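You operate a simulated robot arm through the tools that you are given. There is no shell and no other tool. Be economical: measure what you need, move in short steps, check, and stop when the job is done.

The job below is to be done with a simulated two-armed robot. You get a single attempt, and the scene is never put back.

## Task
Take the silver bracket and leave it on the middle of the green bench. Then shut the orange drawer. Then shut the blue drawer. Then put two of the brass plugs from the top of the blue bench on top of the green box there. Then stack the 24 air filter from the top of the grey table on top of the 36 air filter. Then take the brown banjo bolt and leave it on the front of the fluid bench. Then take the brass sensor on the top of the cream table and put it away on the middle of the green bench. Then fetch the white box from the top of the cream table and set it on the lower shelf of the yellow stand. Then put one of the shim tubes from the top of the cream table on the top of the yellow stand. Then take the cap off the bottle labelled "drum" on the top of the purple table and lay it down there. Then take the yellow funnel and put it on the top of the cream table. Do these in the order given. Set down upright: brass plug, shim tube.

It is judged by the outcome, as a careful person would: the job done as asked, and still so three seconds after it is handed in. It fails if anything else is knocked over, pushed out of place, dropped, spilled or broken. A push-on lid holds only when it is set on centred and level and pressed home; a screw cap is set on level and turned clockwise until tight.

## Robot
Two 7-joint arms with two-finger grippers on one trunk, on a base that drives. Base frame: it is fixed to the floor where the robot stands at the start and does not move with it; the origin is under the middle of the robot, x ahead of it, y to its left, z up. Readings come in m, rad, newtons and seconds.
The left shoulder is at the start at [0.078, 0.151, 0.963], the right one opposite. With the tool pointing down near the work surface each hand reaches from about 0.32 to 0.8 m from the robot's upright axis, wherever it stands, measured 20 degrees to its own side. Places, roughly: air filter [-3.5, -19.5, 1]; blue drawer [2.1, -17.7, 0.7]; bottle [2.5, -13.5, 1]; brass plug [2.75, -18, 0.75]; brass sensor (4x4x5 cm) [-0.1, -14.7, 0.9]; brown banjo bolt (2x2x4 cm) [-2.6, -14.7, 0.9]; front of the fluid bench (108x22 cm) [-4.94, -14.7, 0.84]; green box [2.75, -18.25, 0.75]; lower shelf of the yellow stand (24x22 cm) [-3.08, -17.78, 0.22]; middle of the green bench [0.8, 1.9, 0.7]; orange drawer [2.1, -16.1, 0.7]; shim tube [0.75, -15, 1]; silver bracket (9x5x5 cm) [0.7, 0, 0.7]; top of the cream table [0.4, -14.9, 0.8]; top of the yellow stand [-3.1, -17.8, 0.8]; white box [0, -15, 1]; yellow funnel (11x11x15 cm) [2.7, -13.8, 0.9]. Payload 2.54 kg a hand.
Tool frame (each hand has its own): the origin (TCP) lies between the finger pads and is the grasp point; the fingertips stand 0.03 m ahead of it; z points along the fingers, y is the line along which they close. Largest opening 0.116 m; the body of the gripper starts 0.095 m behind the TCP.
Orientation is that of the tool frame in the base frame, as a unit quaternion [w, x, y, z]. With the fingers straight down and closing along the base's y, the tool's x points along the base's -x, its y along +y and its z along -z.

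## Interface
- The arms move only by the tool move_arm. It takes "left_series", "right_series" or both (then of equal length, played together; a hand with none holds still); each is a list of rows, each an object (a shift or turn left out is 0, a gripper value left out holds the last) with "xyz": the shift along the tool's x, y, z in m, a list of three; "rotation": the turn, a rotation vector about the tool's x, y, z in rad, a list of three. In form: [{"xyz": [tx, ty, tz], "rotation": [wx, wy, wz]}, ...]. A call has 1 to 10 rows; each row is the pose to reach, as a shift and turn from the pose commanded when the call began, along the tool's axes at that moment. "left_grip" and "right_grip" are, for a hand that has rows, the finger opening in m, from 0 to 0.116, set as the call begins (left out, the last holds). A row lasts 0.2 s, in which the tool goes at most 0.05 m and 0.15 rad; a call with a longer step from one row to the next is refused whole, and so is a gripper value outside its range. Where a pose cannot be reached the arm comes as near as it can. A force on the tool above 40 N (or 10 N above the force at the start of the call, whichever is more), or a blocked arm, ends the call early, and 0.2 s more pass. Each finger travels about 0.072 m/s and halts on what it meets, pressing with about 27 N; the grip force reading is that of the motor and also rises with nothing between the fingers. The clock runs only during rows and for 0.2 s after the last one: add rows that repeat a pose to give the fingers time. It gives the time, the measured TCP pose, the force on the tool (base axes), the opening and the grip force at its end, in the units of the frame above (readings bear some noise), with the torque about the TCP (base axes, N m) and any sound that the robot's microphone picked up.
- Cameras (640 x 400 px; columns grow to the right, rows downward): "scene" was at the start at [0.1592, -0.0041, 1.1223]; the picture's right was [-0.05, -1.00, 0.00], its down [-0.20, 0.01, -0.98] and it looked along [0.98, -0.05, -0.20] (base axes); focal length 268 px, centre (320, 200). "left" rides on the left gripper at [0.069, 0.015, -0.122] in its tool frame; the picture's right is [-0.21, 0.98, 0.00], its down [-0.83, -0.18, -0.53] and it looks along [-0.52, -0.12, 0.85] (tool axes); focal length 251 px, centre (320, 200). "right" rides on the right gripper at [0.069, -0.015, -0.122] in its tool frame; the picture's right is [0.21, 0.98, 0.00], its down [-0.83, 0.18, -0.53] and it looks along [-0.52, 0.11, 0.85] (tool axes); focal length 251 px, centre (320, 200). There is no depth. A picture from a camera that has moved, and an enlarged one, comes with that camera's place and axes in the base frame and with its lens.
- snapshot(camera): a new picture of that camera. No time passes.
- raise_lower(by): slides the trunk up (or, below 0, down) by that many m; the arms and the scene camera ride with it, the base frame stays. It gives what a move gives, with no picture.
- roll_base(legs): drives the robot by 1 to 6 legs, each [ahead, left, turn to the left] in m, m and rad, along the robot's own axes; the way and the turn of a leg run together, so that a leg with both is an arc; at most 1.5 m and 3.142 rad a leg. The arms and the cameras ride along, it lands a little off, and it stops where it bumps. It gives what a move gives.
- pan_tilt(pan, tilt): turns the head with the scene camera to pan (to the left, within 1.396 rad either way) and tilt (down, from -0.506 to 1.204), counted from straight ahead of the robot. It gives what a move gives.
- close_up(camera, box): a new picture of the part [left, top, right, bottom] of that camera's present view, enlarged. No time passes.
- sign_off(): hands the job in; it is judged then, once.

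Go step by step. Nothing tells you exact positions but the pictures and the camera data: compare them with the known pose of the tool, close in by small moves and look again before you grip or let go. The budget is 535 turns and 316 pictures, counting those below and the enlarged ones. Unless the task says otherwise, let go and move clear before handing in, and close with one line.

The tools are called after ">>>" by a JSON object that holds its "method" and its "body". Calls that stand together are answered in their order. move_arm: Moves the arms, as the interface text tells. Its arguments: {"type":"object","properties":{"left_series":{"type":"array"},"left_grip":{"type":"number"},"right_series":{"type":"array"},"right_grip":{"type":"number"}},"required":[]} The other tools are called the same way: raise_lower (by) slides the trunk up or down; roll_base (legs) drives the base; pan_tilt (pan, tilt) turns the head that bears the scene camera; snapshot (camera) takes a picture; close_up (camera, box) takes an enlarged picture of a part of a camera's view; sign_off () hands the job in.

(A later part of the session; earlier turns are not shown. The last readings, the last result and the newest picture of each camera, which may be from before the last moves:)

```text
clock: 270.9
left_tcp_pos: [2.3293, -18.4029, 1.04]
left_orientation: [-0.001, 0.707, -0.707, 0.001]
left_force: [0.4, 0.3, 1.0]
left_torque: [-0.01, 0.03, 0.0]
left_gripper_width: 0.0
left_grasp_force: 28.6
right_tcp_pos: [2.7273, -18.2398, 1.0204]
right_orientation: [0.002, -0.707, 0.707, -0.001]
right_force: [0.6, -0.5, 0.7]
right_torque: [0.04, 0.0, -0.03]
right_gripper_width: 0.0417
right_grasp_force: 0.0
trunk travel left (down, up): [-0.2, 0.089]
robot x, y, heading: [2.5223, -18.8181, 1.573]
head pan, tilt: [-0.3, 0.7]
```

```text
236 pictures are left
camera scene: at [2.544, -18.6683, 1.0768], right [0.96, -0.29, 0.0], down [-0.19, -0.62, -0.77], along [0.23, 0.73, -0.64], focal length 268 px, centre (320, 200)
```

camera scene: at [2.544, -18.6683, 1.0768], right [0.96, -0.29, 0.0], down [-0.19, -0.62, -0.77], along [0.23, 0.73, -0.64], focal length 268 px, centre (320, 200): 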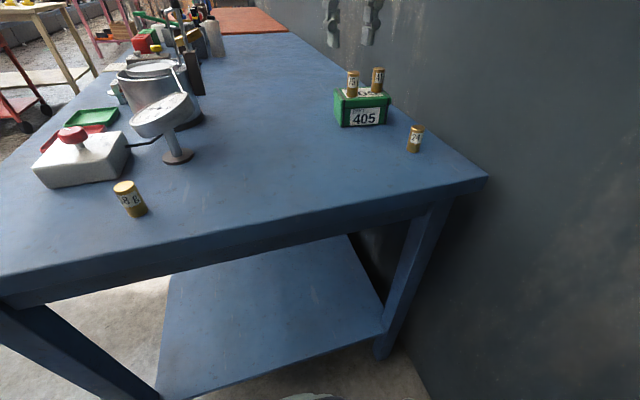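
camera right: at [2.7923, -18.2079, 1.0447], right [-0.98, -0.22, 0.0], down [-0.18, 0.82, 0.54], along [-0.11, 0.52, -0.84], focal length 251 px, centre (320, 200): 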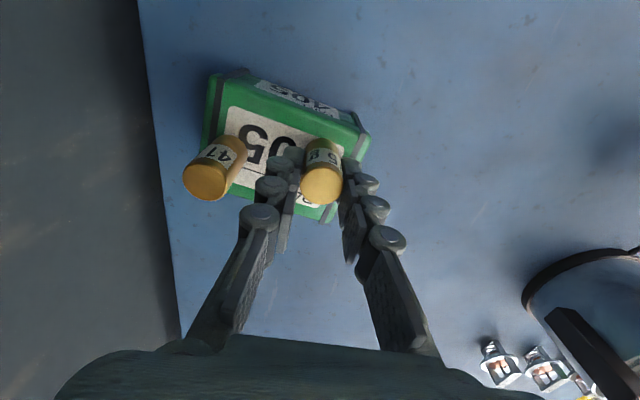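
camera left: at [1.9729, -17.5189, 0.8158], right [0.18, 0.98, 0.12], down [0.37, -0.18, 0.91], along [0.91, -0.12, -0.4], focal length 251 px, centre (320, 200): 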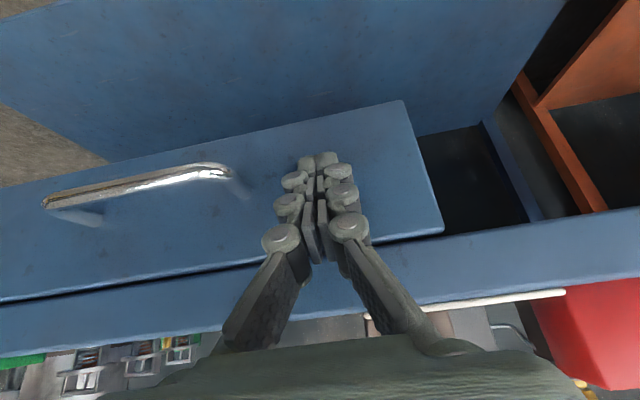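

Both plugs stand on the green box. I'll back out: a little back and left, retract the right hand, then leave the gap to the left.

>>> {"method": "roll_base", "body": {"legs": [[-0.08, 0.1, 0]]}}

>>> {"method": "move_arm", "body": {"right_series": [{"xyz": [0.04, 0, -0.01]}, {"xyz": [0.08, 0, -0.02]}, {"xyz": [0.12, 0, -0.02]}, {"xyz": [0.15, 0, -0.02]}]}}

>>> {"method": "roll_base", "body": {"legs": [[0, 0.65, 0], [0, 0.65, 0]]}}

>>> {"method": "pan_tilt", "body": {"pan": 0.9, "tilt": 0.25}}

>>> {"method": "snapshot", "body": {"camera": "scene"}}

```text
clock: 272.5
left_tcp_pos: [2.229, -18.4808, 1.0408]
left_orientation: [-0.001, 0.707, -0.707, 0.0]
left_force: [0.6, -0.3, -0.2]
left_torque: [0.03, -0.02, 0.02]
left_gripper_width: 0.0
left_grasp_force: 28.9
right_tcp_pos: [2.6269, -18.3173, 1.0195]
right_orientation: [-0.001, 0.707, -0.707, 0.0]
right_force: [-0.6, -1.3, -0.3]
right_torque: [-0.01, -0.01, -0.01]
right_gripper_width: 0.042
right_grasp_force: 0.1
trunk travel left (down, up): [-0.2, 0.089]
robot x, y, heading: [2.4187, -18.8943, 1.572]
head pan, tilt: [-0.3, 0.7]
```

```text
clock: 273.5
left_tcp_pos: [2.2288, -18.4813, 1.0402]
left_orientation: [-0.002, 0.708, -0.706, 0.0]
left_force: [0.4, 0.2, -0.4]
left_torque: [0.02, 0.0, 0.01]
left_gripper_width: 0.0
left_grasp_force: 28.3
right_tcp_pos: [2.6292, -18.4671, 1.0399]
right_orientation: [-0.002, 0.707, -0.707, 0.001]
right_force: [0.1, -0.1, -0.2]
right_torque: [0.02, 0.02, 0.01]
right_gripper_width: 0.042
right_grasp_force: 0.0
trunk travel left (down, up): [-0.2, 0.089]
robot x, y, heading: [2.4197, -18.8961, 1.572]
head pan, tilt: [-0.3, 0.7]
```

```text
clock: 286.6
left_tcp_pos: [0.912, -18.4863, 1.0413]
left_orientation: [-0.001, 0.709, -0.705, 0.0]
left_force: [-0.3, 0.5, 0.1]
left_torque: [-0.01, 0.03, 0.02]
left_gripper_width: 0.0
left_grasp_force: 29.2
right_tcp_pos: [1.3115, -18.4688, 1.0404]
right_orientation: [-0.002, 0.709, -0.705, 0.001]
right_force: [-0.6, 0.5, 0.4]
right_torque: [0.02, -0.03, 0.01]
right_gripper_width: 0.0419
right_grasp_force: 0.1
trunk travel left (down, up): [-0.2, 0.089]
robot x, y, heading: [1.1061, -18.8994, 1.578]
head pan, tilt: [-0.3, 0.7]
```

```text
clock: 288.0
left_tcp_pos: [0.9138, -18.486, 1.0411]
left_orientation: [-0.001, 0.709, -0.705, 0.0]
left_force: [0.4, 0.7, 0.3]
left_torque: [0.0, 0.0, 0.01]
left_gripper_width: 0.0002
left_grasp_force: 28.4
right_tcp_pos: [1.3115, -18.4692, 1.0397]
right_orientation: [-0.002, 0.71, -0.704, 0.0]
right_force: [-0.2, 0.1, 0.7]
right_torque: [0.01, -0.02, -0.01]
right_gripper_width: 0.042
right_grasp_force: 0.0
trunk travel left (down, up): [-0.2, 0.089]
robot x, y, heading: [1.109, -18.9008, 1.577]
head pan, tilt: [0.901, 0.25]
```

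```text
235 pictures are left
camera scene: at [1.0317, -18.7745, 1.1176], right [0.62, 0.79, 0.0], down [0.19, -0.15, -0.97], along [-0.76, 0.6, -0.25], focal length 268 px, centre (320, 200)
```

scene: 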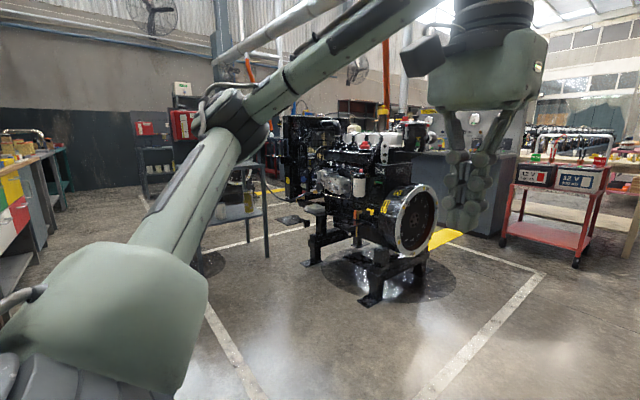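

I'll turn to face −x (west) and look along the way to the grey table.

>>> {"method": "roll_base", "body": {"legs": [[0.1, 0, 1.565]]}}

>>> {"method": "pan_tilt", "body": {"pan": 0, "tilt": 0.25}}

>>> {"method": "snapshot", "body": {"camera": "scene"}}

```text
clock: 292.3
left_tcp_pos: [0.623, -19.0156, 1.0416]
left_orientation: [-0.001, 1.0, -0.014, 0.0]
left_force: [-0.3, -0.8, 0.2]
left_torque: [0.01, 0.03, 0.01]
left_gripper_width: 0.0
left_grasp_force: 28.7
right_tcp_pos: [0.6202, -18.6164, 1.0383]
right_orientation: [-0.002, 1.0, -0.014, -0.001]
right_force: [-0.2, -1.2, -0.3]
right_torque: [-0.01, -0.01, 0.0]
right_gripper_width: 0.0419
right_grasp_force: 0.1
trunk travel left (down, up): [-0.2, 0.089]
robot x, y, heading: [1.044, -18.8344, 3.114]
head pan, tilt: [0.901, 0.25]
```

```text
clock: 293.5
left_tcp_pos: [0.6249, -19.0167, 1.0413]
left_orientation: [0.0, 1.0, -0.014, -0.001]
left_force: [0.1, 1.0, 0.6]
left_torque: [-0.01, -0.01, 0.04]
left_gripper_width: 0.0
left_grasp_force: 28.2
right_tcp_pos: [0.6202, -18.6182, 1.04]
right_orientation: [-0.002, 1.0, -0.014, -0.001]
right_force: [-0.4, 0.6, 0.0]
right_torque: [-0.05, 0.01, 0.01]
right_gripper_width: 0.0421
right_grasp_force: 0.0
trunk travel left (down, up): [-0.2, 0.089]
robot x, y, heading: [1.0421, -18.8344, 3.115]
head pan, tilt: [0.0, 0.25]
```

```text
234 pictures are left
camera scene: at [0.8808, -18.8306, 1.1176], right [0.03, 1.0, 0.0], down [0.25, -0.01, -0.97], along [-0.97, 0.03, -0.25], focal length 268 px, centre (320, 200)
```

scene: 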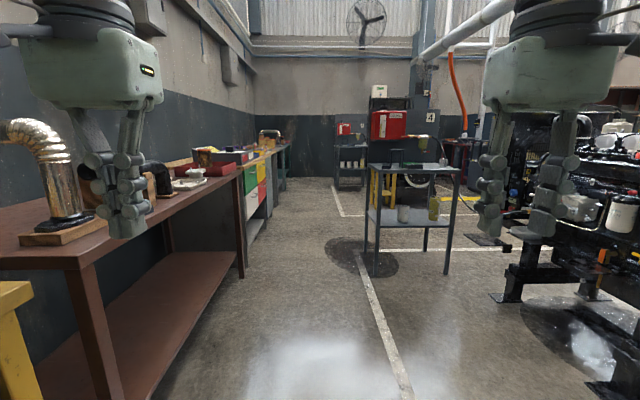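

A small grey table stands ahead on the right (y −18.33…−17.73 at x≈−1.05) and a brown table on the left (front y≈−19.4). I'll drive between them at y≈−18.87.

>>> {"method": "roll_base", "body": {"legs": [[0, 0.03, 0.027], [1.3, 0, 0]]}}

>>> {"method": "pan_tilt", "body": {"pan": 0, "tilt": 0.5}}

>>> {"method": "snapshot", "body": {"camera": "scene"}}

```text
clock: 300.6
left_tcp_pos: [-0.6723, -19.0492, 1.041]
left_orientation: [0.0, 1.0, -0.002, -0.001]
left_force: [0.5, -0.7, -0.2]
left_torque: [-0.03, 0.02, 0.01]
left_gripper_width: 0.0001
left_grasp_force: 28.7
right_tcp_pos: [-0.6851, -18.6505, 1.0396]
right_orientation: [-0.001, 1.0, -0.002, 0.0]
right_force: [-0.5, -0.1, 0.3]
right_torque: [0.0, -0.01, 0.0]
right_gripper_width: 0.0423
right_grasp_force: 0.1
trunk travel left (down, up): [-0.2, 0.089]
robot x, y, heading: [-0.2582, -18.8585, 3.136]
head pan, tilt: [0.0, 0.25]
```

```text
clock: 301.4
left_tcp_pos: [-0.6732, -19.0498, 1.0406]
left_orientation: [-0.001, 1.0, -0.002, -0.001]
left_force: [0.2, -0.1, 0.1]
left_torque: [0.0, -0.01, 0.01]
left_gripper_width: 0.0001
left_grasp_force: 28.6
right_tcp_pos: [-0.6841, -18.6516, 1.0399]
right_orientation: [-0.002, 1.0, -0.002, -0.001]
right_force: [-0.3, 1.0, 0.0]
right_torque: [-0.02, -0.01, 0.01]
right_gripper_width: 0.0419
right_grasp_force: 0.1
trunk travel left (down, up): [-0.2, 0.089]
robot x, y, heading: [-0.2564, -18.8589, 3.138]
head pan, tilt: [0.0, 0.499]
```

```text
233 pictures are left
camera scene: at [-0.4172, -18.8586, 1.0945], right [0.01, 1.0, 0.0], down [0.48, 0.0, -0.88], along [-0.88, 0.01, -0.48], focal length 268 px, centre (320, 200)
```

scene: 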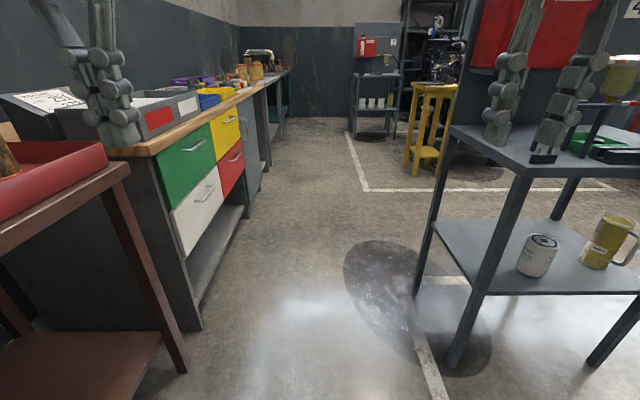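

>>> {"method": "roll_base", "body": {"legs": [[1.2, 0, 0], [1.2, 0, 0]]}}

>>> {"method": "pan_tilt", "body": {"pan": 0.6, "tilt": 0.4}}

>>> {"method": "snapshot", "body": {"camera": "scene"}}

```text
clock: 313.2
left_tcp_pos: [-3.0948, -19.0455, 1.0407]
left_orientation: [-0.001, 1.0, 0.0, -0.001]
left_force: [-0.4, -0.8, 0.1]
left_torque: [0.0, -0.02, -0.02]
left_gripper_width: 0.0002
left_grasp_force: 28.5
right_tcp_pos: [-3.1103, -18.6462, 1.04]
right_orientation: [-0.001, 1.0, 0.0, -0.001]
right_force: [0.4, -0.1, -0.1]
right_torque: [0.01, -0.03, 0.0]
right_gripper_width: 0.0419
right_grasp_force: 0.0
trunk travel left (down, up): [-0.2, 0.089]
robot x, y, heading: [-2.6771, -18.8509, 3.14]
head pan, tilt: [0.0, 0.499]
```

```text
clock: 314.2
left_tcp_pos: [-3.0951, -19.0458, 1.0407]
left_orientation: [-0.001, 1.0, 0.0, -0.001]
left_force: [-0.5, -0.3, 0.1]
left_torque: [-0.01, 0.0, 0.01]
left_gripper_width: 0.0
left_grasp_force: 28.9
right_tcp_pos: [-3.1089, -18.6466, 1.0402]
right_orientation: [-0.002, 1.0, 0.0, 0.0]
right_force: [-0.1, 0.7, 0.2]
right_torque: [-0.02, 0.02, 0.01]
right_gripper_width: 0.0419
right_grasp_force: 0.1
trunk travel left (down, up): [-0.2, 0.089]
robot x, y, heading: [-2.6807, -18.8518, 3.143]
head pan, tilt: [0.6, 0.4]
```

```text
232 pictures are left
camera scene: at [-2.8252, -18.9052, 1.1036], right [-0.56, 0.83, 0.0], down [0.32, 0.22, -0.92], along [-0.76, -0.52, -0.39], focal length 268 px, centre (320, 200)
```

scene: 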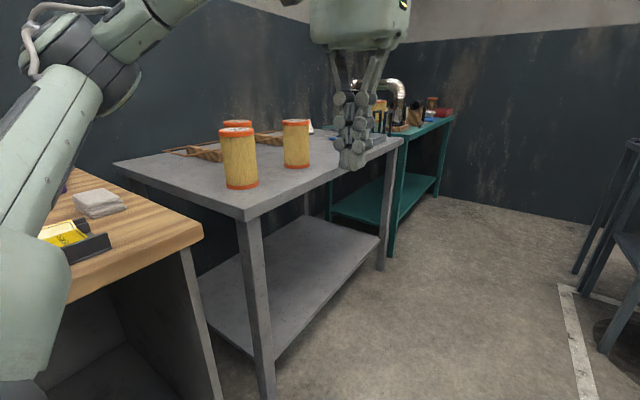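

The filters stand on the grey table (front y≈−19.42, x −3.2…−4.3). I'll drive on to x≈−3.6 and turn to face it.

>>> {"method": "roll_base", "body": {"legs": [[0.95, 0, 0], [0, 0, 1.571]]}}

>>> {"method": "pan_tilt", "body": {"pan": 0, "tilt": 0.5}}

>>> {"method": "snapshot", "body": {"camera": "scene"}}

```text
clock: 323.2
left_tcp_pos: [-3.4742, -19.2651, 1.0403]
left_orientation: [0.0, 0.714, 0.7, -0.002]
left_force: [-0.1, 0.3, 0.1]
left_torque: [0.02, 0.02, 0.0]
left_gripper_width: 0.0
left_grasp_force: 28.7
right_tcp_pos: [-3.872, -19.2711, 1.0394]
right_orientation: [-0.001, 0.714, 0.7, -0.002]
right_force: [-0.2, -0.4, -0.6]
right_torque: [-0.01, 0.01, -0.01]
right_gripper_width: 0.0423
right_grasp_force: 0.1
trunk travel left (down, up): [-0.2, 0.089]
robot x, y, heading: [-3.6606, -18.8472, -1.589]
head pan, tilt: [0.6, 0.4]
```

```text
clock: 324.2
left_tcp_pos: [-3.4742, -19.2631, 1.0403]
left_orientation: [0.0, 0.714, 0.7, -0.001]
left_force: [-0.1, 0.6, 0.2]
left_torque: [-0.04, 0.02, 0.0]
left_gripper_width: 0.0
left_grasp_force: 28.2
right_tcp_pos: [-3.872, -19.271, 1.0389]
right_orientation: [0.0, 0.714, 0.7, -0.002]
right_force: [-0.5, -1.2, -1.2]
right_torque: [-0.02, 0.01, -0.04]
right_gripper_width: 0.0422
right_grasp_force: 0.0
trunk travel left (down, up): [-0.2, 0.089]
robot x, y, heading: [-3.6581, -18.8445, -1.592]
head pan, tilt: [0.0, 0.499]
```

```text
231 pictures are left
camera scene: at [-3.6632, -19.0034, 1.0945], right [-1.0, 0.02, 0.0], down [0.01, 0.48, -0.88], along [-0.02, -0.88, -0.48], focal length 268 px, centre (320, 200)
```

scene: 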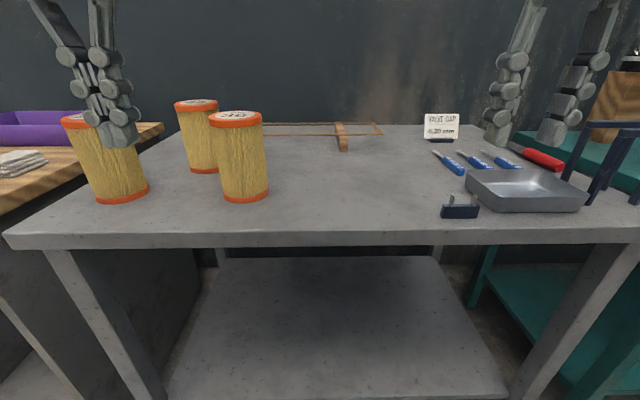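

>>> {"method": "close_up", "body": {"camera": "scene", "box": [40, 80, 300, 240]}}

>>> {"method": "snapshot", "body": {"camera": "left"}}

```text
2.46 times, centred on (170, 160) of scene
camera zoom: at [-3.6632, -19.0034, 1.0945], right [-1.0, 0.02, 0.0], down [0.01, 0.48, -0.88], along [-0.02, -0.88, -0.48], focal length 661 px, centre (689, 298)
```

zoom: 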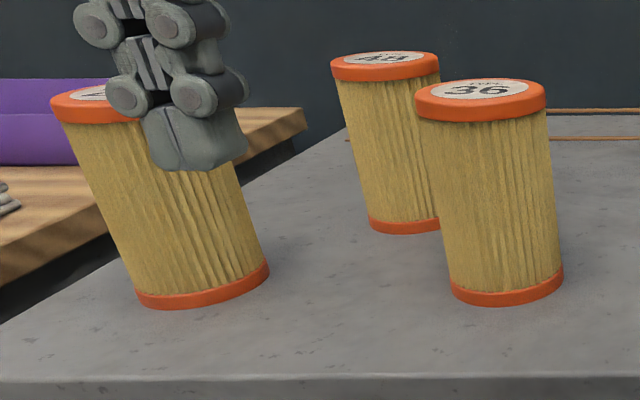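

```text
229 pictures are left
camera left: at [-3.4572, -19.1954, 1.1625], right [0.97, -0.23, 0.0], down [-0.2, -0.82, 0.54], along [-0.13, -0.52, -0.84], focal length 251 px, centre (320, 200)
```

left: 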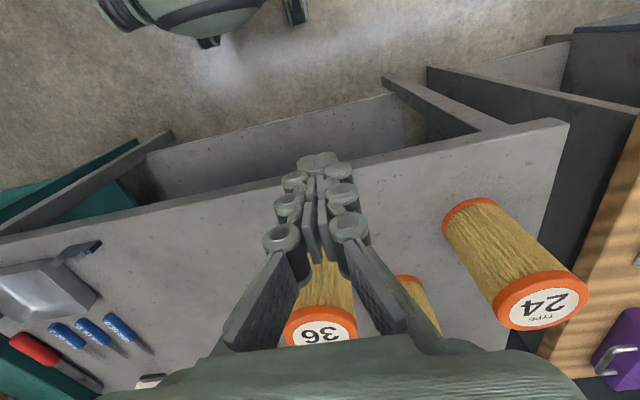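

Left filter is "24", middle "36" (diameter ≈9 cm, height ≈16 cm, table top z≈0.827). I'll raise the trunk, and shift the base closer and to the left so the left hand can reach both.

>>> {"method": "raise_lower", "body": {"by": 0.085}}

>>> {"method": "roll_base", "body": {"legs": [[0, 0.2, 0.02], [0.09, 0, 0]]}}

>>> {"method": "pan_tilt", "body": {"pan": 0.1, "tilt": 0.6}}

>>> {"method": "snapshot", "body": {"camera": "scene"}}

>>> {"method": "snapshot", "body": {"camera": "left"}}

```text
clock: 325.4
left_tcp_pos: [-3.4753, -19.263, 1.126]
left_orientation: [0.0, 0.714, 0.7, -0.002]
left_force: [0.4, 0.8, -0.1]
left_torque: [0.0, -0.02, 0.03]
left_gripper_width: 0.0
left_grasp_force: 28.8
right_tcp_pos: [-3.8717, -19.2705, 1.1245]
right_orientation: [0.001, 0.714, 0.7, -0.002]
right_force: [-0.8, 0.1, -0.1]
right_torque: [0.02, 0.02, 0.01]
right_gripper_width: 0.0422
right_grasp_force: 0.1
trunk travel left (down, up): [-0.285, 0.004]
robot x, y, heading: [-3.6548, -18.8467, -1.589]
head pan, tilt: [0.0, 0.499]
```

```text
clock: 328.7
left_tcp_pos: [-3.2661, -19.3543, 1.125]
left_orientation: [0.0, 0.707, 0.707, 0.0]
left_force: [0.6, -1.0, -0.1]
left_torque: [0.04, -0.05, 0.04]
left_gripper_width: 0.0
left_grasp_force: 28.6
right_tcp_pos: [-3.6661, -19.3706, 1.1245]
right_orientation: [-0.001, 0.707, 0.707, -0.001]
right_force: [0.1, -1.0, -0.1]
right_torque: [0.06, 0.0, 0.02]
right_gripper_width: 0.0417
right_grasp_force: 0.2
trunk travel left (down, up): [-0.285, 0.004]
robot x, y, heading: [-3.4597, -18.9361, -1.573]
head pan, tilt: [0.0, 0.499]
```

```text
clock: 329.4
left_tcp_pos: [-3.2664, -19.353, 1.1255]
left_orientation: [0.0, 0.707, 0.707, -0.001]
left_force: [0.1, -0.6, 1.1]
left_torque: [0.01, -0.03, 0.04]
left_gripper_width: 0.0
left_grasp_force: 27.9
right_tcp_pos: [-3.6661, -19.368, 1.1246]
right_orientation: [-0.001, 0.707, 0.708, -0.001]
right_force: [0.5, -0.3, 0.4]
right_torque: [-0.02, 0.02, -0.02]
right_gripper_width: 0.0418
right_grasp_force: 0.1
trunk travel left (down, up): [-0.285, 0.004]
robot x, y, heading: [-3.4608, -18.9372, -1.577]
head pan, tilt: [0.099, 0.6]
```

```text
228 pictures are left
camera scene: at [-3.4524, -19.0939, 1.1704], right [-1.0, -0.1, 0.0], down [-0.06, 0.56, -0.83], along [0.08, -0.82, -0.56], focal length 268 px, centre (320, 200)
```

scene: 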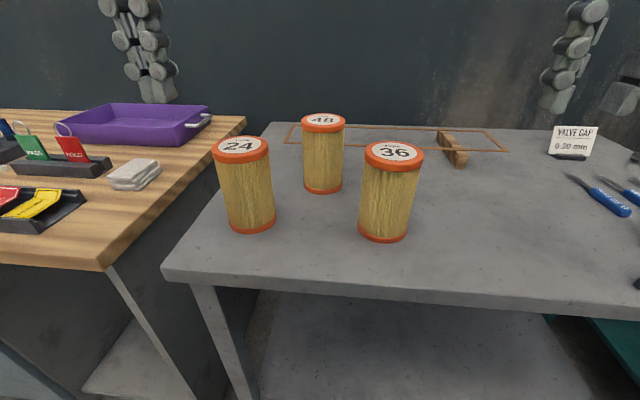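

```text
227 pictures are left
camera left: at [-3.2515, -19.2849, 1.2476], right [0.98, -0.21, 0.0], down [-0.18, -0.83, 0.54], along [-0.11, -0.52, -0.84], focal length 251 px, centre (320, 200)
```

left: 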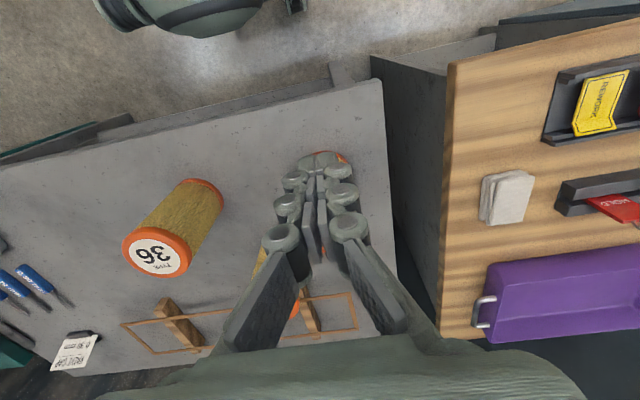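

24 is centred near [−3.278, −19.49], 36 near [−3.53, −19.487], tops ≈0.995. Open the left hand and go above 24.

>>> {"method": "move_arm", "body": {"left_grip": 0.116, "left_series": [{"xyz": [-0.02, -0.003, 0]}, {"xyz": [-0.04, -0.006, 0]}, {"xyz": [-0.08, -0.009, 0]}, {"xyz": [-0.11, -0.012, 0]}, {"xyz": [-0.137, -0.012, 0]}, {"xyz": [-0.137, -0.012, 0.03]}, {"xyz": [-0.137, -0.012, 0.06]}, {"xyz": [-0.137, -0.012, 0.06]}]}}

>>> {"method": "snapshot", "body": {"camera": "left"}}

>>> {"method": "snapshot", "body": {"camera": "scene"}}

```text
clock: 331.1
left_tcp_pos: [-3.2777, -19.4913, 1.0667]
left_orientation: [0.0, 0.707, 0.707, 0.0]
left_force: [0.2, 0.1, -0.2]
left_torque: [-0.01, 0.02, -0.01]
left_gripper_width: 0.116
left_grasp_force: 0.0
right_tcp_pos: [-3.6657, -19.3678, 1.1264]
right_orientation: [0.0, 0.707, 0.707, -0.002]
right_force: [-0.5, 0.1, 0.9]
right_torque: [0.0, 0.0, -0.03]
right_gripper_width: 0.0419
right_grasp_force: 0.0
trunk travel left (down, up): [-0.285, 0.004]
robot x, y, heading: [-3.4598, -18.9355, -1.573]
head pan, tilt: [0.099, 0.6]
```

```text
226 pictures are left
camera left: at [-3.2628, -19.4235, 1.1866], right [0.98, -0.21, 0.0], down [-0.18, -0.82, 0.54], along [-0.12, -0.52, -0.84], focal length 251 px, centre (320, 200)
```

left: 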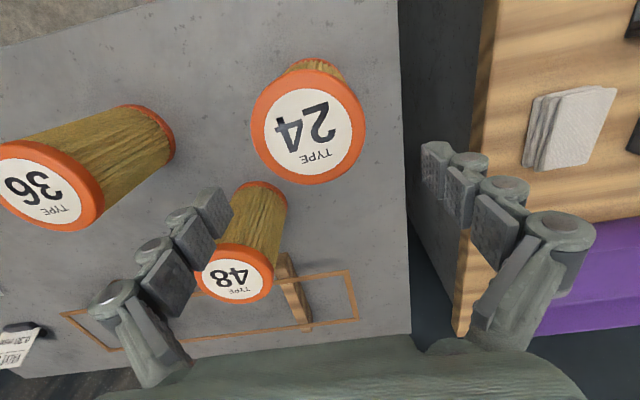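

```text
225 pictures are left
camera scene: at [-3.4524, -19.0938, 1.1704], right [-1.0, -0.1, 0.0], down [-0.06, 0.56, -0.83], along [0.08, -0.82, -0.56], focal length 268 px, centre (320, 200)
```

scene: 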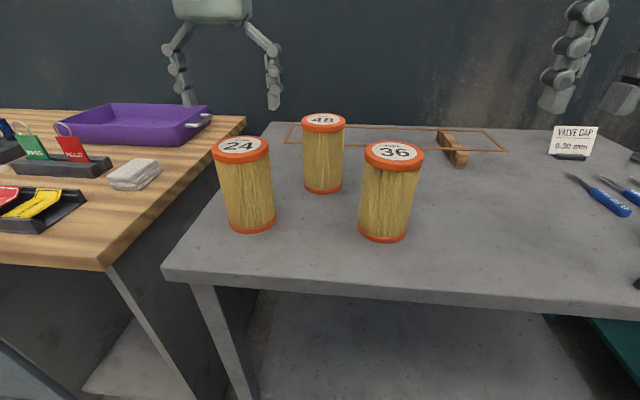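

Fine-tune (centre ≈[−3.284,−19.479]) and descend around it.

>>> {"method": "move_arm", "body": {"left_series": [{"xyz": [0.012, -0.006, 0.0]}, {"xyz": [0.012, -0.006, 0.03]}, {"xyz": [0.012, -0.006, 0.06]}]}}

>>> {"method": "snapshot", "body": {"camera": "left"}}

```text
clock: 331.9
left_tcp_pos: [-3.2855, -19.4794, 1.0065]
left_orientation: [0.0, 0.707, 0.707, -0.002]
left_force: [-0.5, -0.4, 0.4]
left_torque: [0.0, 0.02, 0.0]
left_gripper_width: 0.1159
left_grasp_force: 0.1
right_tcp_pos: [-3.6655, -19.3686, 1.125]
right_orientation: [0.0, 0.707, 0.707, -0.001]
right_force: [0.6, -0.2, 0.1]
right_torque: [-0.01, 0.0, -0.04]
right_gripper_width: 0.042
right_grasp_force: 0.1
trunk travel left (down, up): [-0.285, 0.004]
robot x, y, heading: [-3.458, -18.9421, -1.568]
head pan, tilt: [0.099, 0.6]
```

```text
224 pictures are left
camera left: at [-3.2698, -19.4115, 1.1275], right [0.98, -0.21, 0.0], down [-0.18, -0.83, 0.54], along [-0.12, -0.52, -0.84], focal length 251 px, centre (320, 200)
```

left: 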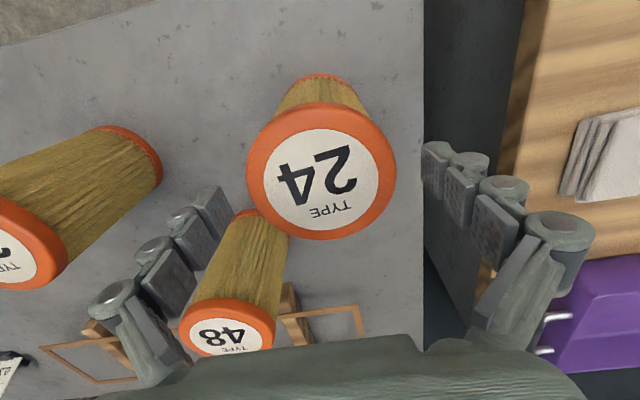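

>>> {"method": "move_arm", "body": {"left_series": [{"xyz": [0, 0, 0.026]}, {"xyz": [0, 0, 0.052]}, {"xyz": [0, 0, 0.076]}]}}

>>> {"method": "move_arm", "body": {"left_grip": 0.07, "left_series": [{"xyz": [0, 0, 0]}, {"xyz": [0, 0, 0]}, {"xyz": [0, 0, 0]}]}}

>>> {"method": "snapshot", "body": {"camera": "left"}}

```text
clock: 332.8
left_tcp_pos: [-3.2838, -19.4793, 0.9317]
left_orientation: [0.0, 0.707, 0.707, -0.001]
left_force: [0.8, 0.5, 0.2]
left_torque: [-0.01, 0.01, 0.0]
left_gripper_width: 0.1158
left_grasp_force: 0.0
right_tcp_pos: [-3.6656, -19.3681, 1.1238]
right_orientation: [-0.001, 0.707, 0.707, -0.002]
right_force: [0.1, 0.5, -0.9]
right_torque: [0.01, -0.01, 0.0]
right_gripper_width: 0.0423
right_grasp_force: 0.1
trunk travel left (down, up): [-0.285, 0.004]
robot x, y, heading: [-3.4619, -18.9385, -1.57]
head pan, tilt: [0.099, 0.6]
```

```text
clock: 333.6
left_tcp_pos: [-3.2844, -19.4788, 0.9334]
left_orientation: [0.001, 0.706, 0.708, -0.002]
left_force: [1.5, -3.4, 17.5]
left_torque: [0.1, 0.07, -0.09]
left_gripper_width: 0.0887
left_grasp_force: 26.9
right_tcp_pos: [-3.6665, -19.3668, 1.1253]
right_orientation: [0.0, 0.707, 0.707, -0.003]
right_force: [0.2, -0.5, 0.1]
right_torque: [-0.01, -0.02, -0.02]
right_gripper_width: 0.0423
right_grasp_force: 0.1
trunk travel left (down, up): [-0.285, 0.004]
robot x, y, heading: [-3.4586, -18.9335, -1.57]
head pan, tilt: [0.099, 0.6]
```

```text
223 pictures are left
camera left: at [-3.2688, -19.4099, 1.0547], right [0.98, -0.21, 0.0], down [-0.18, -0.82, 0.54], along [-0.12, -0.53, -0.84], focal length 251 px, centre (320, 200)
```

left: 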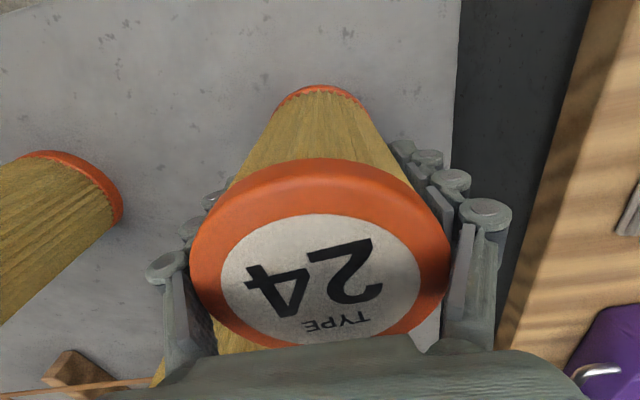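

Gripped (8.9 cm). Lift straight up.

>>> {"method": "move_arm", "body": {"left_series": [{"xyz": [0, 0, -0.02]}, {"xyz": [0, 0, -0.06]}, {"xyz": [0, 0, -0.1]}, {"xyz": [0, 0, -0.14]}, {"xyz": [0, 0, -0.18]}, {"xyz": [0, 0, -0.195]}, {"xyz": [0, 0, -0.195]}]}}

>>> {"method": "snapshot", "body": {"camera": "scene"}}

```text
clock: 335.1
left_tcp_pos: [-3.2849, -19.4796, 1.1254]
left_orientation: [0.0, 0.707, 0.707, 0.0]
left_force: [-0.3, 0.6, -1.7]
left_torque: [-0.05, -0.01, 0.01]
left_gripper_width: 0.087
left_grasp_force: 27.1
right_tcp_pos: [-3.6658, -19.3688, 1.1248]
right_orientation: [0.0, 0.707, 0.708, -0.003]
right_force: [0.0, 0.2, -0.5]
right_torque: [0.06, 0.04, 0.0]
right_gripper_width: 0.0419
right_grasp_force: 0.1
trunk travel left (down, up): [-0.285, 0.004]
robot x, y, heading: [-3.4637, -18.9385, -1.571]
head pan, tilt: [0.099, 0.6]
```

```text
222 pictures are left
camera scene: at [-3.4523, -19.0942, 1.1703], right [-1.0, -0.1, 0.0], down [-0.06, 0.56, -0.82], along [0.08, -0.82, -0.57], focal length 268 px, centre (320, 200)
```

scene: 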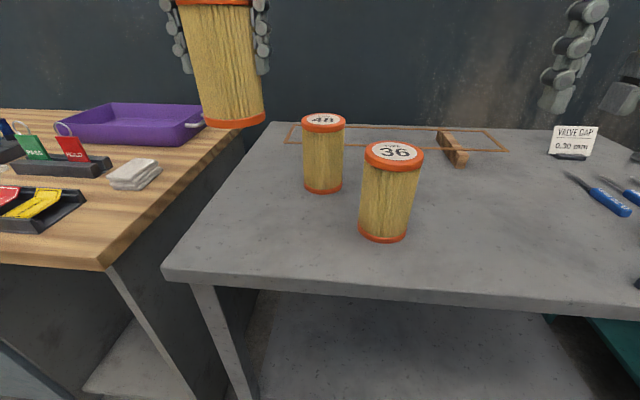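

>>> {"method": "snapshot", "body": {"camera": "right"}}

>>> {"method": "close_up", "body": {"camera": "scene", "box": [320, 120, 480, 260]}}

```text
221 pictures are left
camera right: at [-3.6805, -19.2992, 1.248], right [0.98, 0.22, 0.0], down [0.18, -0.82, 0.53], along [0.11, -0.52, -0.85], focal length 251 px, centre (320, 200)
```

right: 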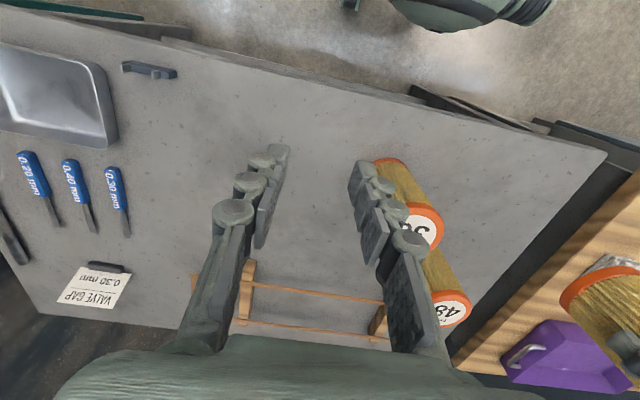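

```text
2.86 times, centred on (400, 190) of scene
camera zoom: at [-3.4523, -19.0942, 1.1703], right [-1.0, -0.1, 0.0], down [-0.06, 0.56, -0.82], along [0.08, -0.82, -0.57], focal length 767 px, centre (91, 229)
```

zoom: 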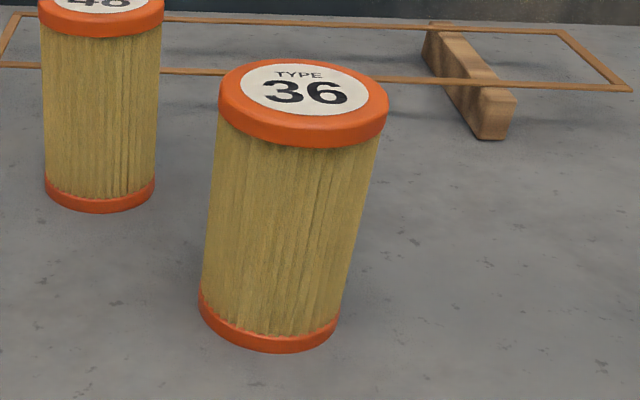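

I'll move the right hand away, then carry 24 over 36 (≈[−3.536,−19.477]).

>>> {"method": "move_arm", "body": {"right_series": [{"xyz": [0.02, -0.04, 0]}, {"xyz": [0.04, -0.08, 0]}, {"xyz": [0.06, -0.12, 0]}, {"xyz": [0.06, -0.16, 0]}]}}

>>> {"method": "move_arm", "body": {"left_series": [{"xyz": [0.0, 0, -0.012]}, {"xyz": [0.0, -0.04, -0.012]}, {"xyz": [0.0, -0.08, -0.012]}, {"xyz": [0.001, -0.12, -0.012]}, {"xyz": [0.001, -0.16, -0.012]}, {"xyz": [0.002, -0.2, -0.012]}, {"xyz": [0.003, -0.235, -0.012]}, {"xyz": [0.003, -0.251, -0.012]}, {"xyz": [0.003, -0.251, -0.012]}]}}

>>> {"method": "close_up", "body": {"camera": "scene", "box": [300, 20, 500, 260]}}

>>> {"method": "snapshot", "body": {"camera": "right"}}

```text
clock: 336.1
left_tcp_pos: [-3.2853, -19.4806, 1.1255]
left_orientation: [0.0, 0.707, 0.707, -0.001]
left_force: [0.4, 0.4, -2.7]
left_torque: [0.02, 0.03, 0.03]
left_gripper_width: 0.0869
left_grasp_force: 26.9
right_tcp_pos: [-3.8214, -19.3121, 1.1211]
right_orientation: [0.0, 0.707, 0.707, -0.002]
right_force: [-0.2, -0.5, -0.3]
right_torque: [0.01, 0.0, 0.0]
right_gripper_width: 0.0419
right_grasp_force: 0.1
right hand out of reach, approached as far as the arm can: row 4
trunk travel left (down, up): [-0.285, 0.004]
robot x, y, heading: [-3.4571, -18.9352, -1.573]
head pan, tilt: [0.099, 0.6]
```

```text
clock: 338.1
left_tcp_pos: [-3.5354, -19.4764, 1.1376]
left_orientation: [0.001, 0.707, 0.707, -0.001]
left_force: [0.2, 0.3, -1.5]
left_torque: [0.02, -0.01, 0.0]
left_gripper_width: 0.0865
left_grasp_force: 27.3
right_tcp_pos: [-3.8201, -19.3118, 1.1222]
right_orientation: [-0.001, 0.708, 0.707, -0.002]
right_force: [0.3, -0.6, 0.7]
right_torque: [0.02, -0.01, 0.01]
right_gripper_width: 0.042
right_grasp_force: 0.2
trunk travel left (down, up): [-0.285, 0.004]
robot x, y, heading: [-3.4616, -18.9416, -1.572]
head pan, tilt: [0.099, 0.6]
```

```text
1.67 times, centred on (400, 140) of scene
camera zoom: at [-3.4523, -19.0942, 1.1703], right [-0.99, -0.1, 0.0], down [-0.06, 0.56, -0.82], along [0.08, -0.82, -0.57], focal length 447 px, centre (187, 300)
```

zoom: 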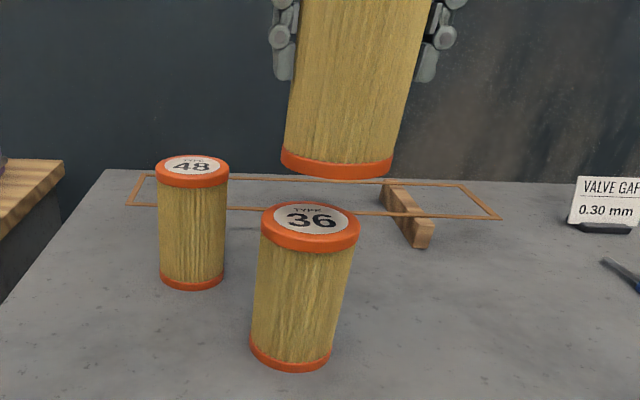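

```text
218 pictures are left
camera right: at [-3.8359, -19.2428, 1.2456], right [0.98, 0.22, 0.0], down [0.18, -0.82, 0.53], along [0.11, -0.52, -0.85], focal length 251 px, centre (320, 200)
```

right: 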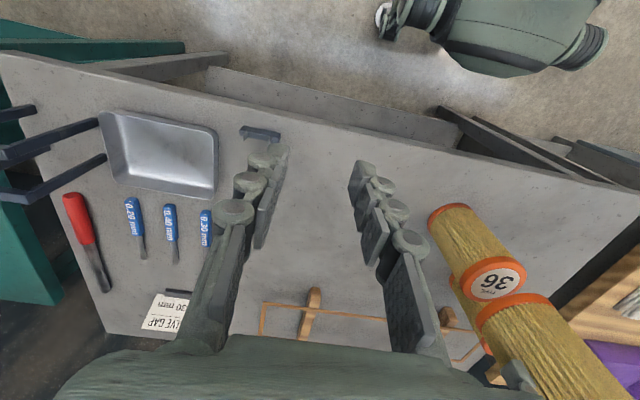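

The right-hand camera puts 36 at ≈[−3.524,−19.474], about 1 cm to the left of the held filter. I'll correct, lower some and compare edges.

>>> {"method": "move_arm", "body": {"left_series": [{"xyz": [0.002, 0.01, 0.0]}, {"xyz": [0.002, 0.01, 0.02]}, {"xyz": [0.002, 0.01, 0.033]}, {"xyz": [0.002, 0.01, 0.033]}]}}

>>> {"method": "close_up", "body": {"camera": "scene", "box": [310, 60, 470, 260]}}

>>> {"method": "close_up", "body": {"camera": "right", "box": [400, 180, 600, 380]}}

```text
clock: 339.1
left_tcp_pos: [-3.5248, -19.4728, 1.1037]
left_orientation: [-0.001, 0.706, 0.708, -0.001]
left_force: [-0.1, 0.2, -1.6]
left_torque: [-0.01, -0.03, -0.01]
left_gripper_width: 0.0868
left_grasp_force: 26.8
right_tcp_pos: [-3.8208, -19.3129, 1.1234]
right_orientation: [-0.001, 0.707, 0.707, -0.002]
right_force: [-0.5, 0.3, 0.2]
right_torque: [-0.03, -0.02, -0.01]
right_gripper_width: 0.0421
right_grasp_force: 0.1
trunk travel left (down, up): [-0.285, 0.004]
robot x, y, heading: [-3.4592, -18.9366, -1.571]
head pan, tilt: [0.099, 0.6]
```

```text
2.00 times, centred on (390, 160) of scene
camera zoom: at [-3.4525, -19.0941, 1.1704], right [-1.0, -0.1, 0.0], down [-0.06, 0.56, -0.82], along [0.08, -0.82, -0.57], focal length 537 px, centre (180, 280)
```

zoom: 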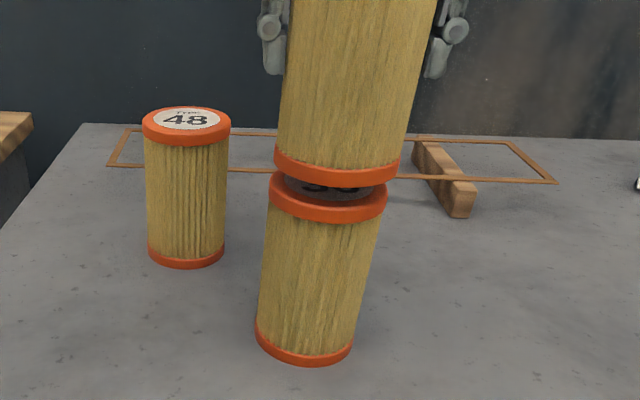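

```text
2.00 times, centred on (500, 280) of right
camera zoom: at [-3.8361, -19.2427, 1.2456], right [0.98, 0.22, 0.0], down [0.18, -0.82, 0.53], along [0.11, -0.52, -0.85], focal length 503 px, centre (-40, 40)
```

zoom: 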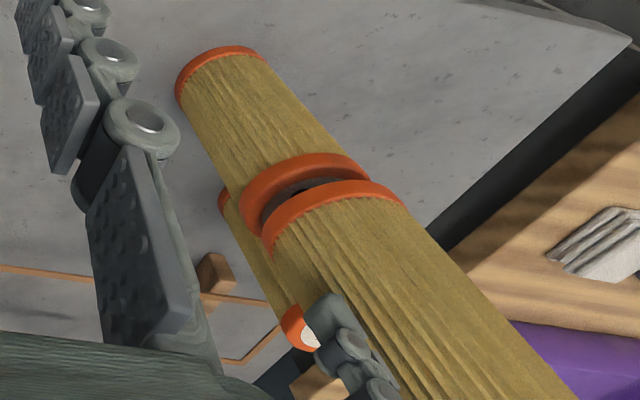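

Alignment is within a few mm. Lower gently until contact.

>>> {"method": "move_arm", "body": {"left_series": [{"xyz": [-0.002, 0, 0.004]}, {"xyz": [-0.002, 0, 0.008]}, {"xyz": [-0.002, 0, 0.012]}, {"xyz": [-0.002, 0, 0.014]}]}}

>>> {"method": "close_up", "body": {"camera": "scene", "box": [310, 60, 470, 260]}}

>>> {"method": "close_up", "body": {"camera": "right", "box": [400, 180, 600, 380]}}

```text
clock: 340.1
left_tcp_pos: [-3.5256, -19.4746, 1.0904]
left_orientation: [-0.001, 0.707, 0.707, 0.0]
left_force: [-0.8, 0.8, -1.3]
left_torque: [0.0, 0.03, -0.03]
left_gripper_width: 0.0866
left_grasp_force: 26.8
right_tcp_pos: [-3.8209, -19.313, 1.1227]
right_orientation: [-0.001, 0.707, 0.707, -0.001]
right_force: [-1.1, 0.1, -0.6]
right_torque: [-0.02, 0.01, -0.05]
right_gripper_width: 0.0421
right_grasp_force: 0.0
trunk travel left (down, up): [-0.285, 0.004]
robot x, y, heading: [-3.4594, -18.9395, -1.571]
head pan, tilt: [0.099, 0.6]
```

```text
2.00 times, centred on (390, 160) of scene
camera zoom: at [-3.4524, -19.0942, 1.1703], right [-1.0, -0.1, 0.0], down [-0.06, 0.56, -0.82], along [0.08, -0.82, -0.57], focal length 537 px, centre (180, 280)
```

zoom: 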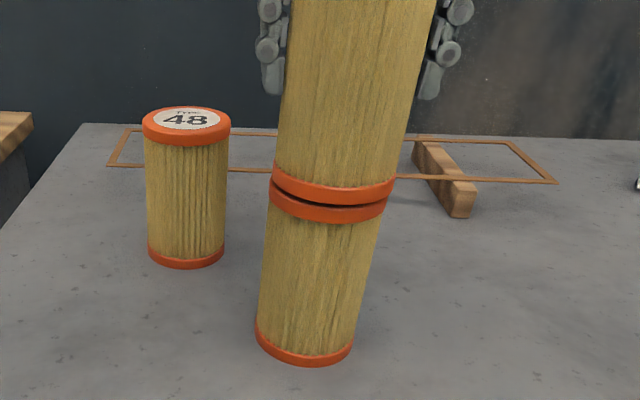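

```text
2.00 times, centred on (500, 280) of right
camera zoom: at [-3.836, -19.2428, 1.2456], right [0.98, 0.22, 0.0], down [0.18, -0.82, 0.53], along [0.11, -0.52, -0.85], focal length 503 px, centre (-40, 40)
```

zoom: 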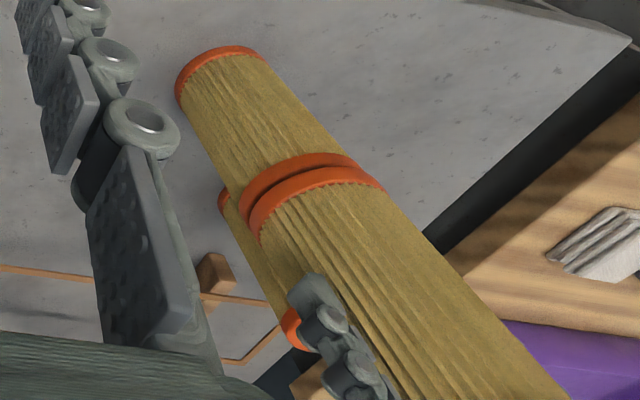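

>>> {"method": "move_arm", "body": {"left_series": [{"xyz": [0, 0.002, 0.002]}, {"xyz": [0, 0.002, 0.004]}, {"xyz": [0, 0.002, 0.006]}]}}

>>> {"method": "close_up", "body": {"camera": "scene", "box": [310, 60, 470, 260]}}

```text
clock: 340.9
left_tcp_pos: [-3.5235, -19.4753, 1.0854]
left_orientation: [0.0, 0.707, 0.707, -0.001]
left_force: [0.6, -1.2, 12.7]
left_torque: [0.17, -0.39, -0.1]
left_gripper_width: 0.0869
left_grasp_force: 26.5
right_tcp_pos: [-3.8206, -19.3111, 1.1219]
right_orientation: [-0.001, 0.707, 0.707, -0.002]
right_force: [-0.4, 0.1, -0.4]
right_torque: [-0.01, 0.01, -0.03]
right_gripper_width: 0.0418
right_grasp_force: 0.1
trunk travel left (down, up): [-0.285, 0.004]
robot x, y, heading: [-3.4567, -18.938, -1.571]
head pan, tilt: [0.099, 0.6]
```

```text
2.00 times, centred on (390, 160) of scene
camera zoom: at [-3.4522, -19.0932, 1.1708], right [-1.0, -0.1, 0.0], down [-0.06, 0.56, -0.83], along [0.08, -0.82, -0.56], focal length 537 px, centre (180, 280)
```

zoom: 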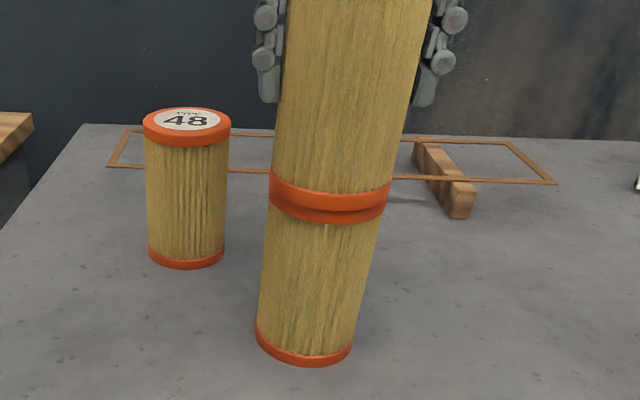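

Contact made, well centred. Release and rise straight up.

>>> {"method": "move_arm", "body": {"left_grip": 0.116, "left_series": [{"xyz": [0, 0, -0.001]}, {"xyz": [0, 0, -0.001]}, {"xyz": [0, 0, -0.001]}]}}

>>> {"method": "snapshot", "body": {"camera": "left"}}

```text
clock: 341.8
left_tcp_pos: [-3.5236, -19.4759, 1.0858]
left_orientation: [0.0, 0.707, 0.707, -0.001]
left_force: [0.4, 0.2, -0.1]
left_torque: [0.0, -0.01, 0.01]
left_gripper_width: 0.1161
left_grasp_force: 0.0
right_tcp_pos: [-3.8205, -19.3133, 1.1239]
right_orientation: [-0.001, 0.707, 0.707, -0.002]
right_force: [-0.1, 0.9, 0.4]
right_torque: [-0.03, -0.01, -0.04]
right_gripper_width: 0.0418
right_grasp_force: 0.0
trunk travel left (down, up): [-0.285, 0.004]
robot x, y, heading: [-3.4605, -18.9383, -1.57]
head pan, tilt: [0.099, 0.6]
```

```text
212 pictures are left
camera left: at [-3.5087, -19.4073, 1.206], right [0.98, -0.21, 0.0], down [-0.18, -0.83, 0.53], along [-0.11, -0.52, -0.84], focal length 251 px, centre (320, 200)
```

left: 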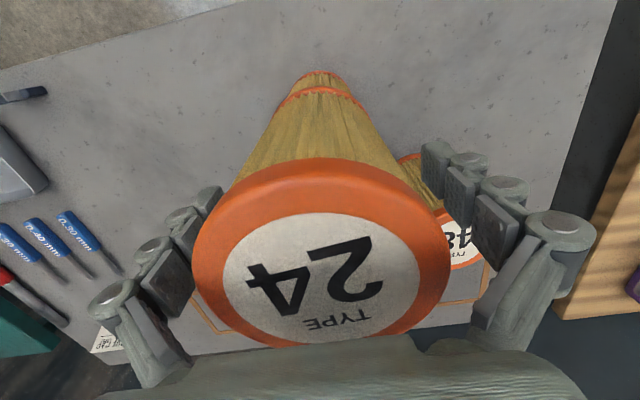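

Both fingers are clear. I'll rise 5 cm and then withdraw toward me, as the fingers straddle the filter sideways.

>>> {"method": "move_arm", "body": {"left_series": [{"xyz": [0, 0, -0.025]}, {"xyz": [0, 0, -0.05]}, {"xyz": [0.03, 0, -0.05]}, {"xyz": [0.07, 0, -0.05]}, {"xyz": [0.11, 0, -0.05]}, {"xyz": [0.15, 0, -0.05]}]}}

>>> {"method": "snapshot", "body": {"camera": "scene"}}

```text
clock: 343.1
left_tcp_pos: [-3.5226, -19.324, 1.1354]
left_orientation: [0.0, 0.707, 0.708, -0.001]
left_force: [-0.2, 0.4, 0.9]
left_torque: [-0.03, 0.0, -0.03]
left_gripper_width: 0.116
left_grasp_force: 0.0
right_tcp_pos: [-3.8209, -19.312, 1.123]
right_orientation: [0.0, 0.707, 0.707, -0.001]
right_force: [-0.6, 0.2, -0.2]
right_torque: [-0.01, 0.0, 0.0]
right_gripper_width: 0.0422
right_grasp_force: 0.1
trunk travel left (down, up): [-0.285, 0.004]
robot x, y, heading: [-3.4589, -18.9391, -1.569]
head pan, tilt: [0.099, 0.6]
```

```text
211 pictures are left
camera scene: at [-3.4524, -19.0935, 1.1705], right [-1.0, -0.1, 0.0], down [-0.06, 0.56, -0.83], along [0.08, -0.82, -0.56], focal length 268 px, centre (320, 200)
```

scene: 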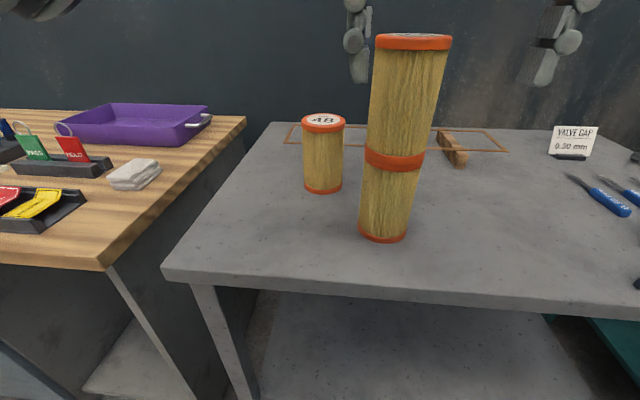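

The 24 filter sits on the 36. Next is the brown banjo bolt near [−2.6,−14.7]. Back off, tuck arms, turn around to face north.

>>> {"method": "roll_base", "body": {"legs": [[-0.15, 0, 0], [0, 0, 1.57], [0, 0, 1.57]]}}

>>> {"method": "pan_tilt", "body": {"pan": 0, "tilt": 0.3}}

>>> {"method": "snapshot", "body": {"camera": "scene"}}

```text
clock: 352.4
left_tcp_pos: [-3.3908, -18.4019, 1.1355]
left_orientation: [0.001, -0.703, 0.712, 0.0]
left_force: [-0.1, -0.2, -0.1]
left_torque: [-0.01, 0.01, -0.04]
left_gripper_width: 0.1158
left_grasp_force: 0.0
right_tcp_pos: [-3.0925, -18.4187, 1.1227]
right_orientation: [0.002, -0.702, 0.712, 0.0]
right_force: [-0.1, -0.1, -0.3]
right_torque: [-0.01, -0.02, -0.02]
right_gripper_width: 0.042
right_grasp_force: 0.1
trunk travel left (down, up): [-0.285, 0.004]
robot x, y, heading: [-3.4592, -18.788, 1.558]
head pan, tilt: [0.099, 0.6]
```

```text
clock: 353.1
left_tcp_pos: [-3.3892, -18.4026, 1.1375]
left_orientation: [0.002, -0.703, 0.712, 0.0]
left_force: [-0.6, 0.7, -0.7]
left_torque: [0.04, 0.03, 0.02]
left_gripper_width: 0.116
left_grasp_force: 0.1
right_tcp_pos: [-3.0928, -18.4198, 1.1228]
right_orientation: [0.002, -0.703, 0.711, 0.0]
right_force: [0.6, 0.4, 0.0]
right_torque: [0.03, 0.0, 0.0]
right_gripper_width: 0.0423
right_grasp_force: 0.0
trunk travel left (down, up): [-0.285, 0.004]
robot x, y, heading: [-3.4582, -18.7855, 1.558]
head pan, tilt: [0.0, 0.3]
```

```text
210 pictures are left
camera scene: at [-3.4588, -18.6267, 1.1978], right [1.0, -0.01, 0.0], down [0.0, -0.3, -0.96], along [0.01, 0.95, -0.3], focal length 268 px, centre (320, 200)
```

scene: 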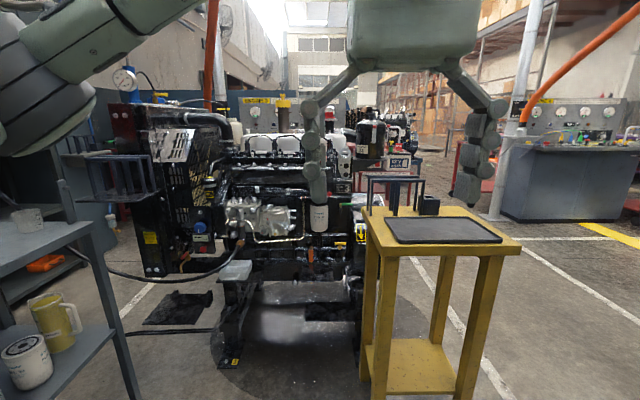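

A big engine blocks straight north; the yellow stand is right of it. I'll sidestep right to the lane at x≈−2.2 and look north.

>>> {"method": "roll_base", "body": {"legs": [[0, -0.63, 0.012], [0, -0.63, 0]]}}

>>> {"method": "snapshot", "body": {"camera": "scene"}}

```text
clock: 365.9
left_tcp_pos: [-2.1272, -18.4081, 1.1358]
left_orientation: [0.0, -0.705, 0.709, 0.001]
left_force: [-0.7, 0.8, 0.3]
left_torque: [0.03, 0.01, 0.02]
left_gripper_width: 0.116
left_grasp_force: 0.0
right_tcp_pos: [-1.8296, -18.423, 1.1229]
right_orientation: [0.003, -0.706, 0.708, 0.0]
right_force: [-0.1, 0.1, 0.1]
right_torque: [0.0, -0.01, -0.02]
right_gripper_width: 0.0419
right_grasp_force: 0.0
trunk travel left (down, up): [-0.285, 0.004]
robot x, y, heading: [-2.1907, -18.796, 1.565]
head pan, tilt: [0.0, 0.3]
```

```text
209 pictures are left
camera scene: at [-2.1943, -18.6336, 1.1979], right [1.0, -0.01, 0.0], down [0.0, -0.3, -0.96], along [0.01, 0.96, -0.3], focal length 268 px, centre (320, 200)
```

scene: 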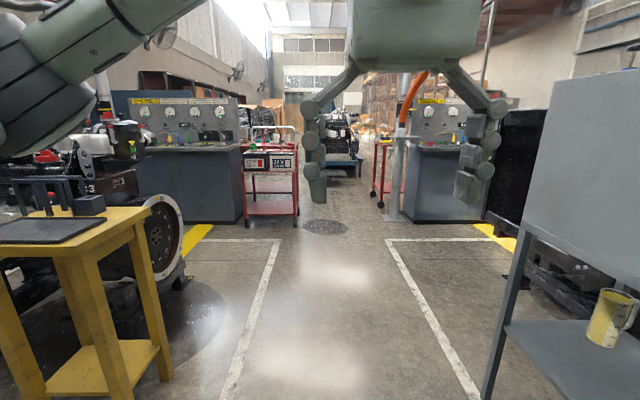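

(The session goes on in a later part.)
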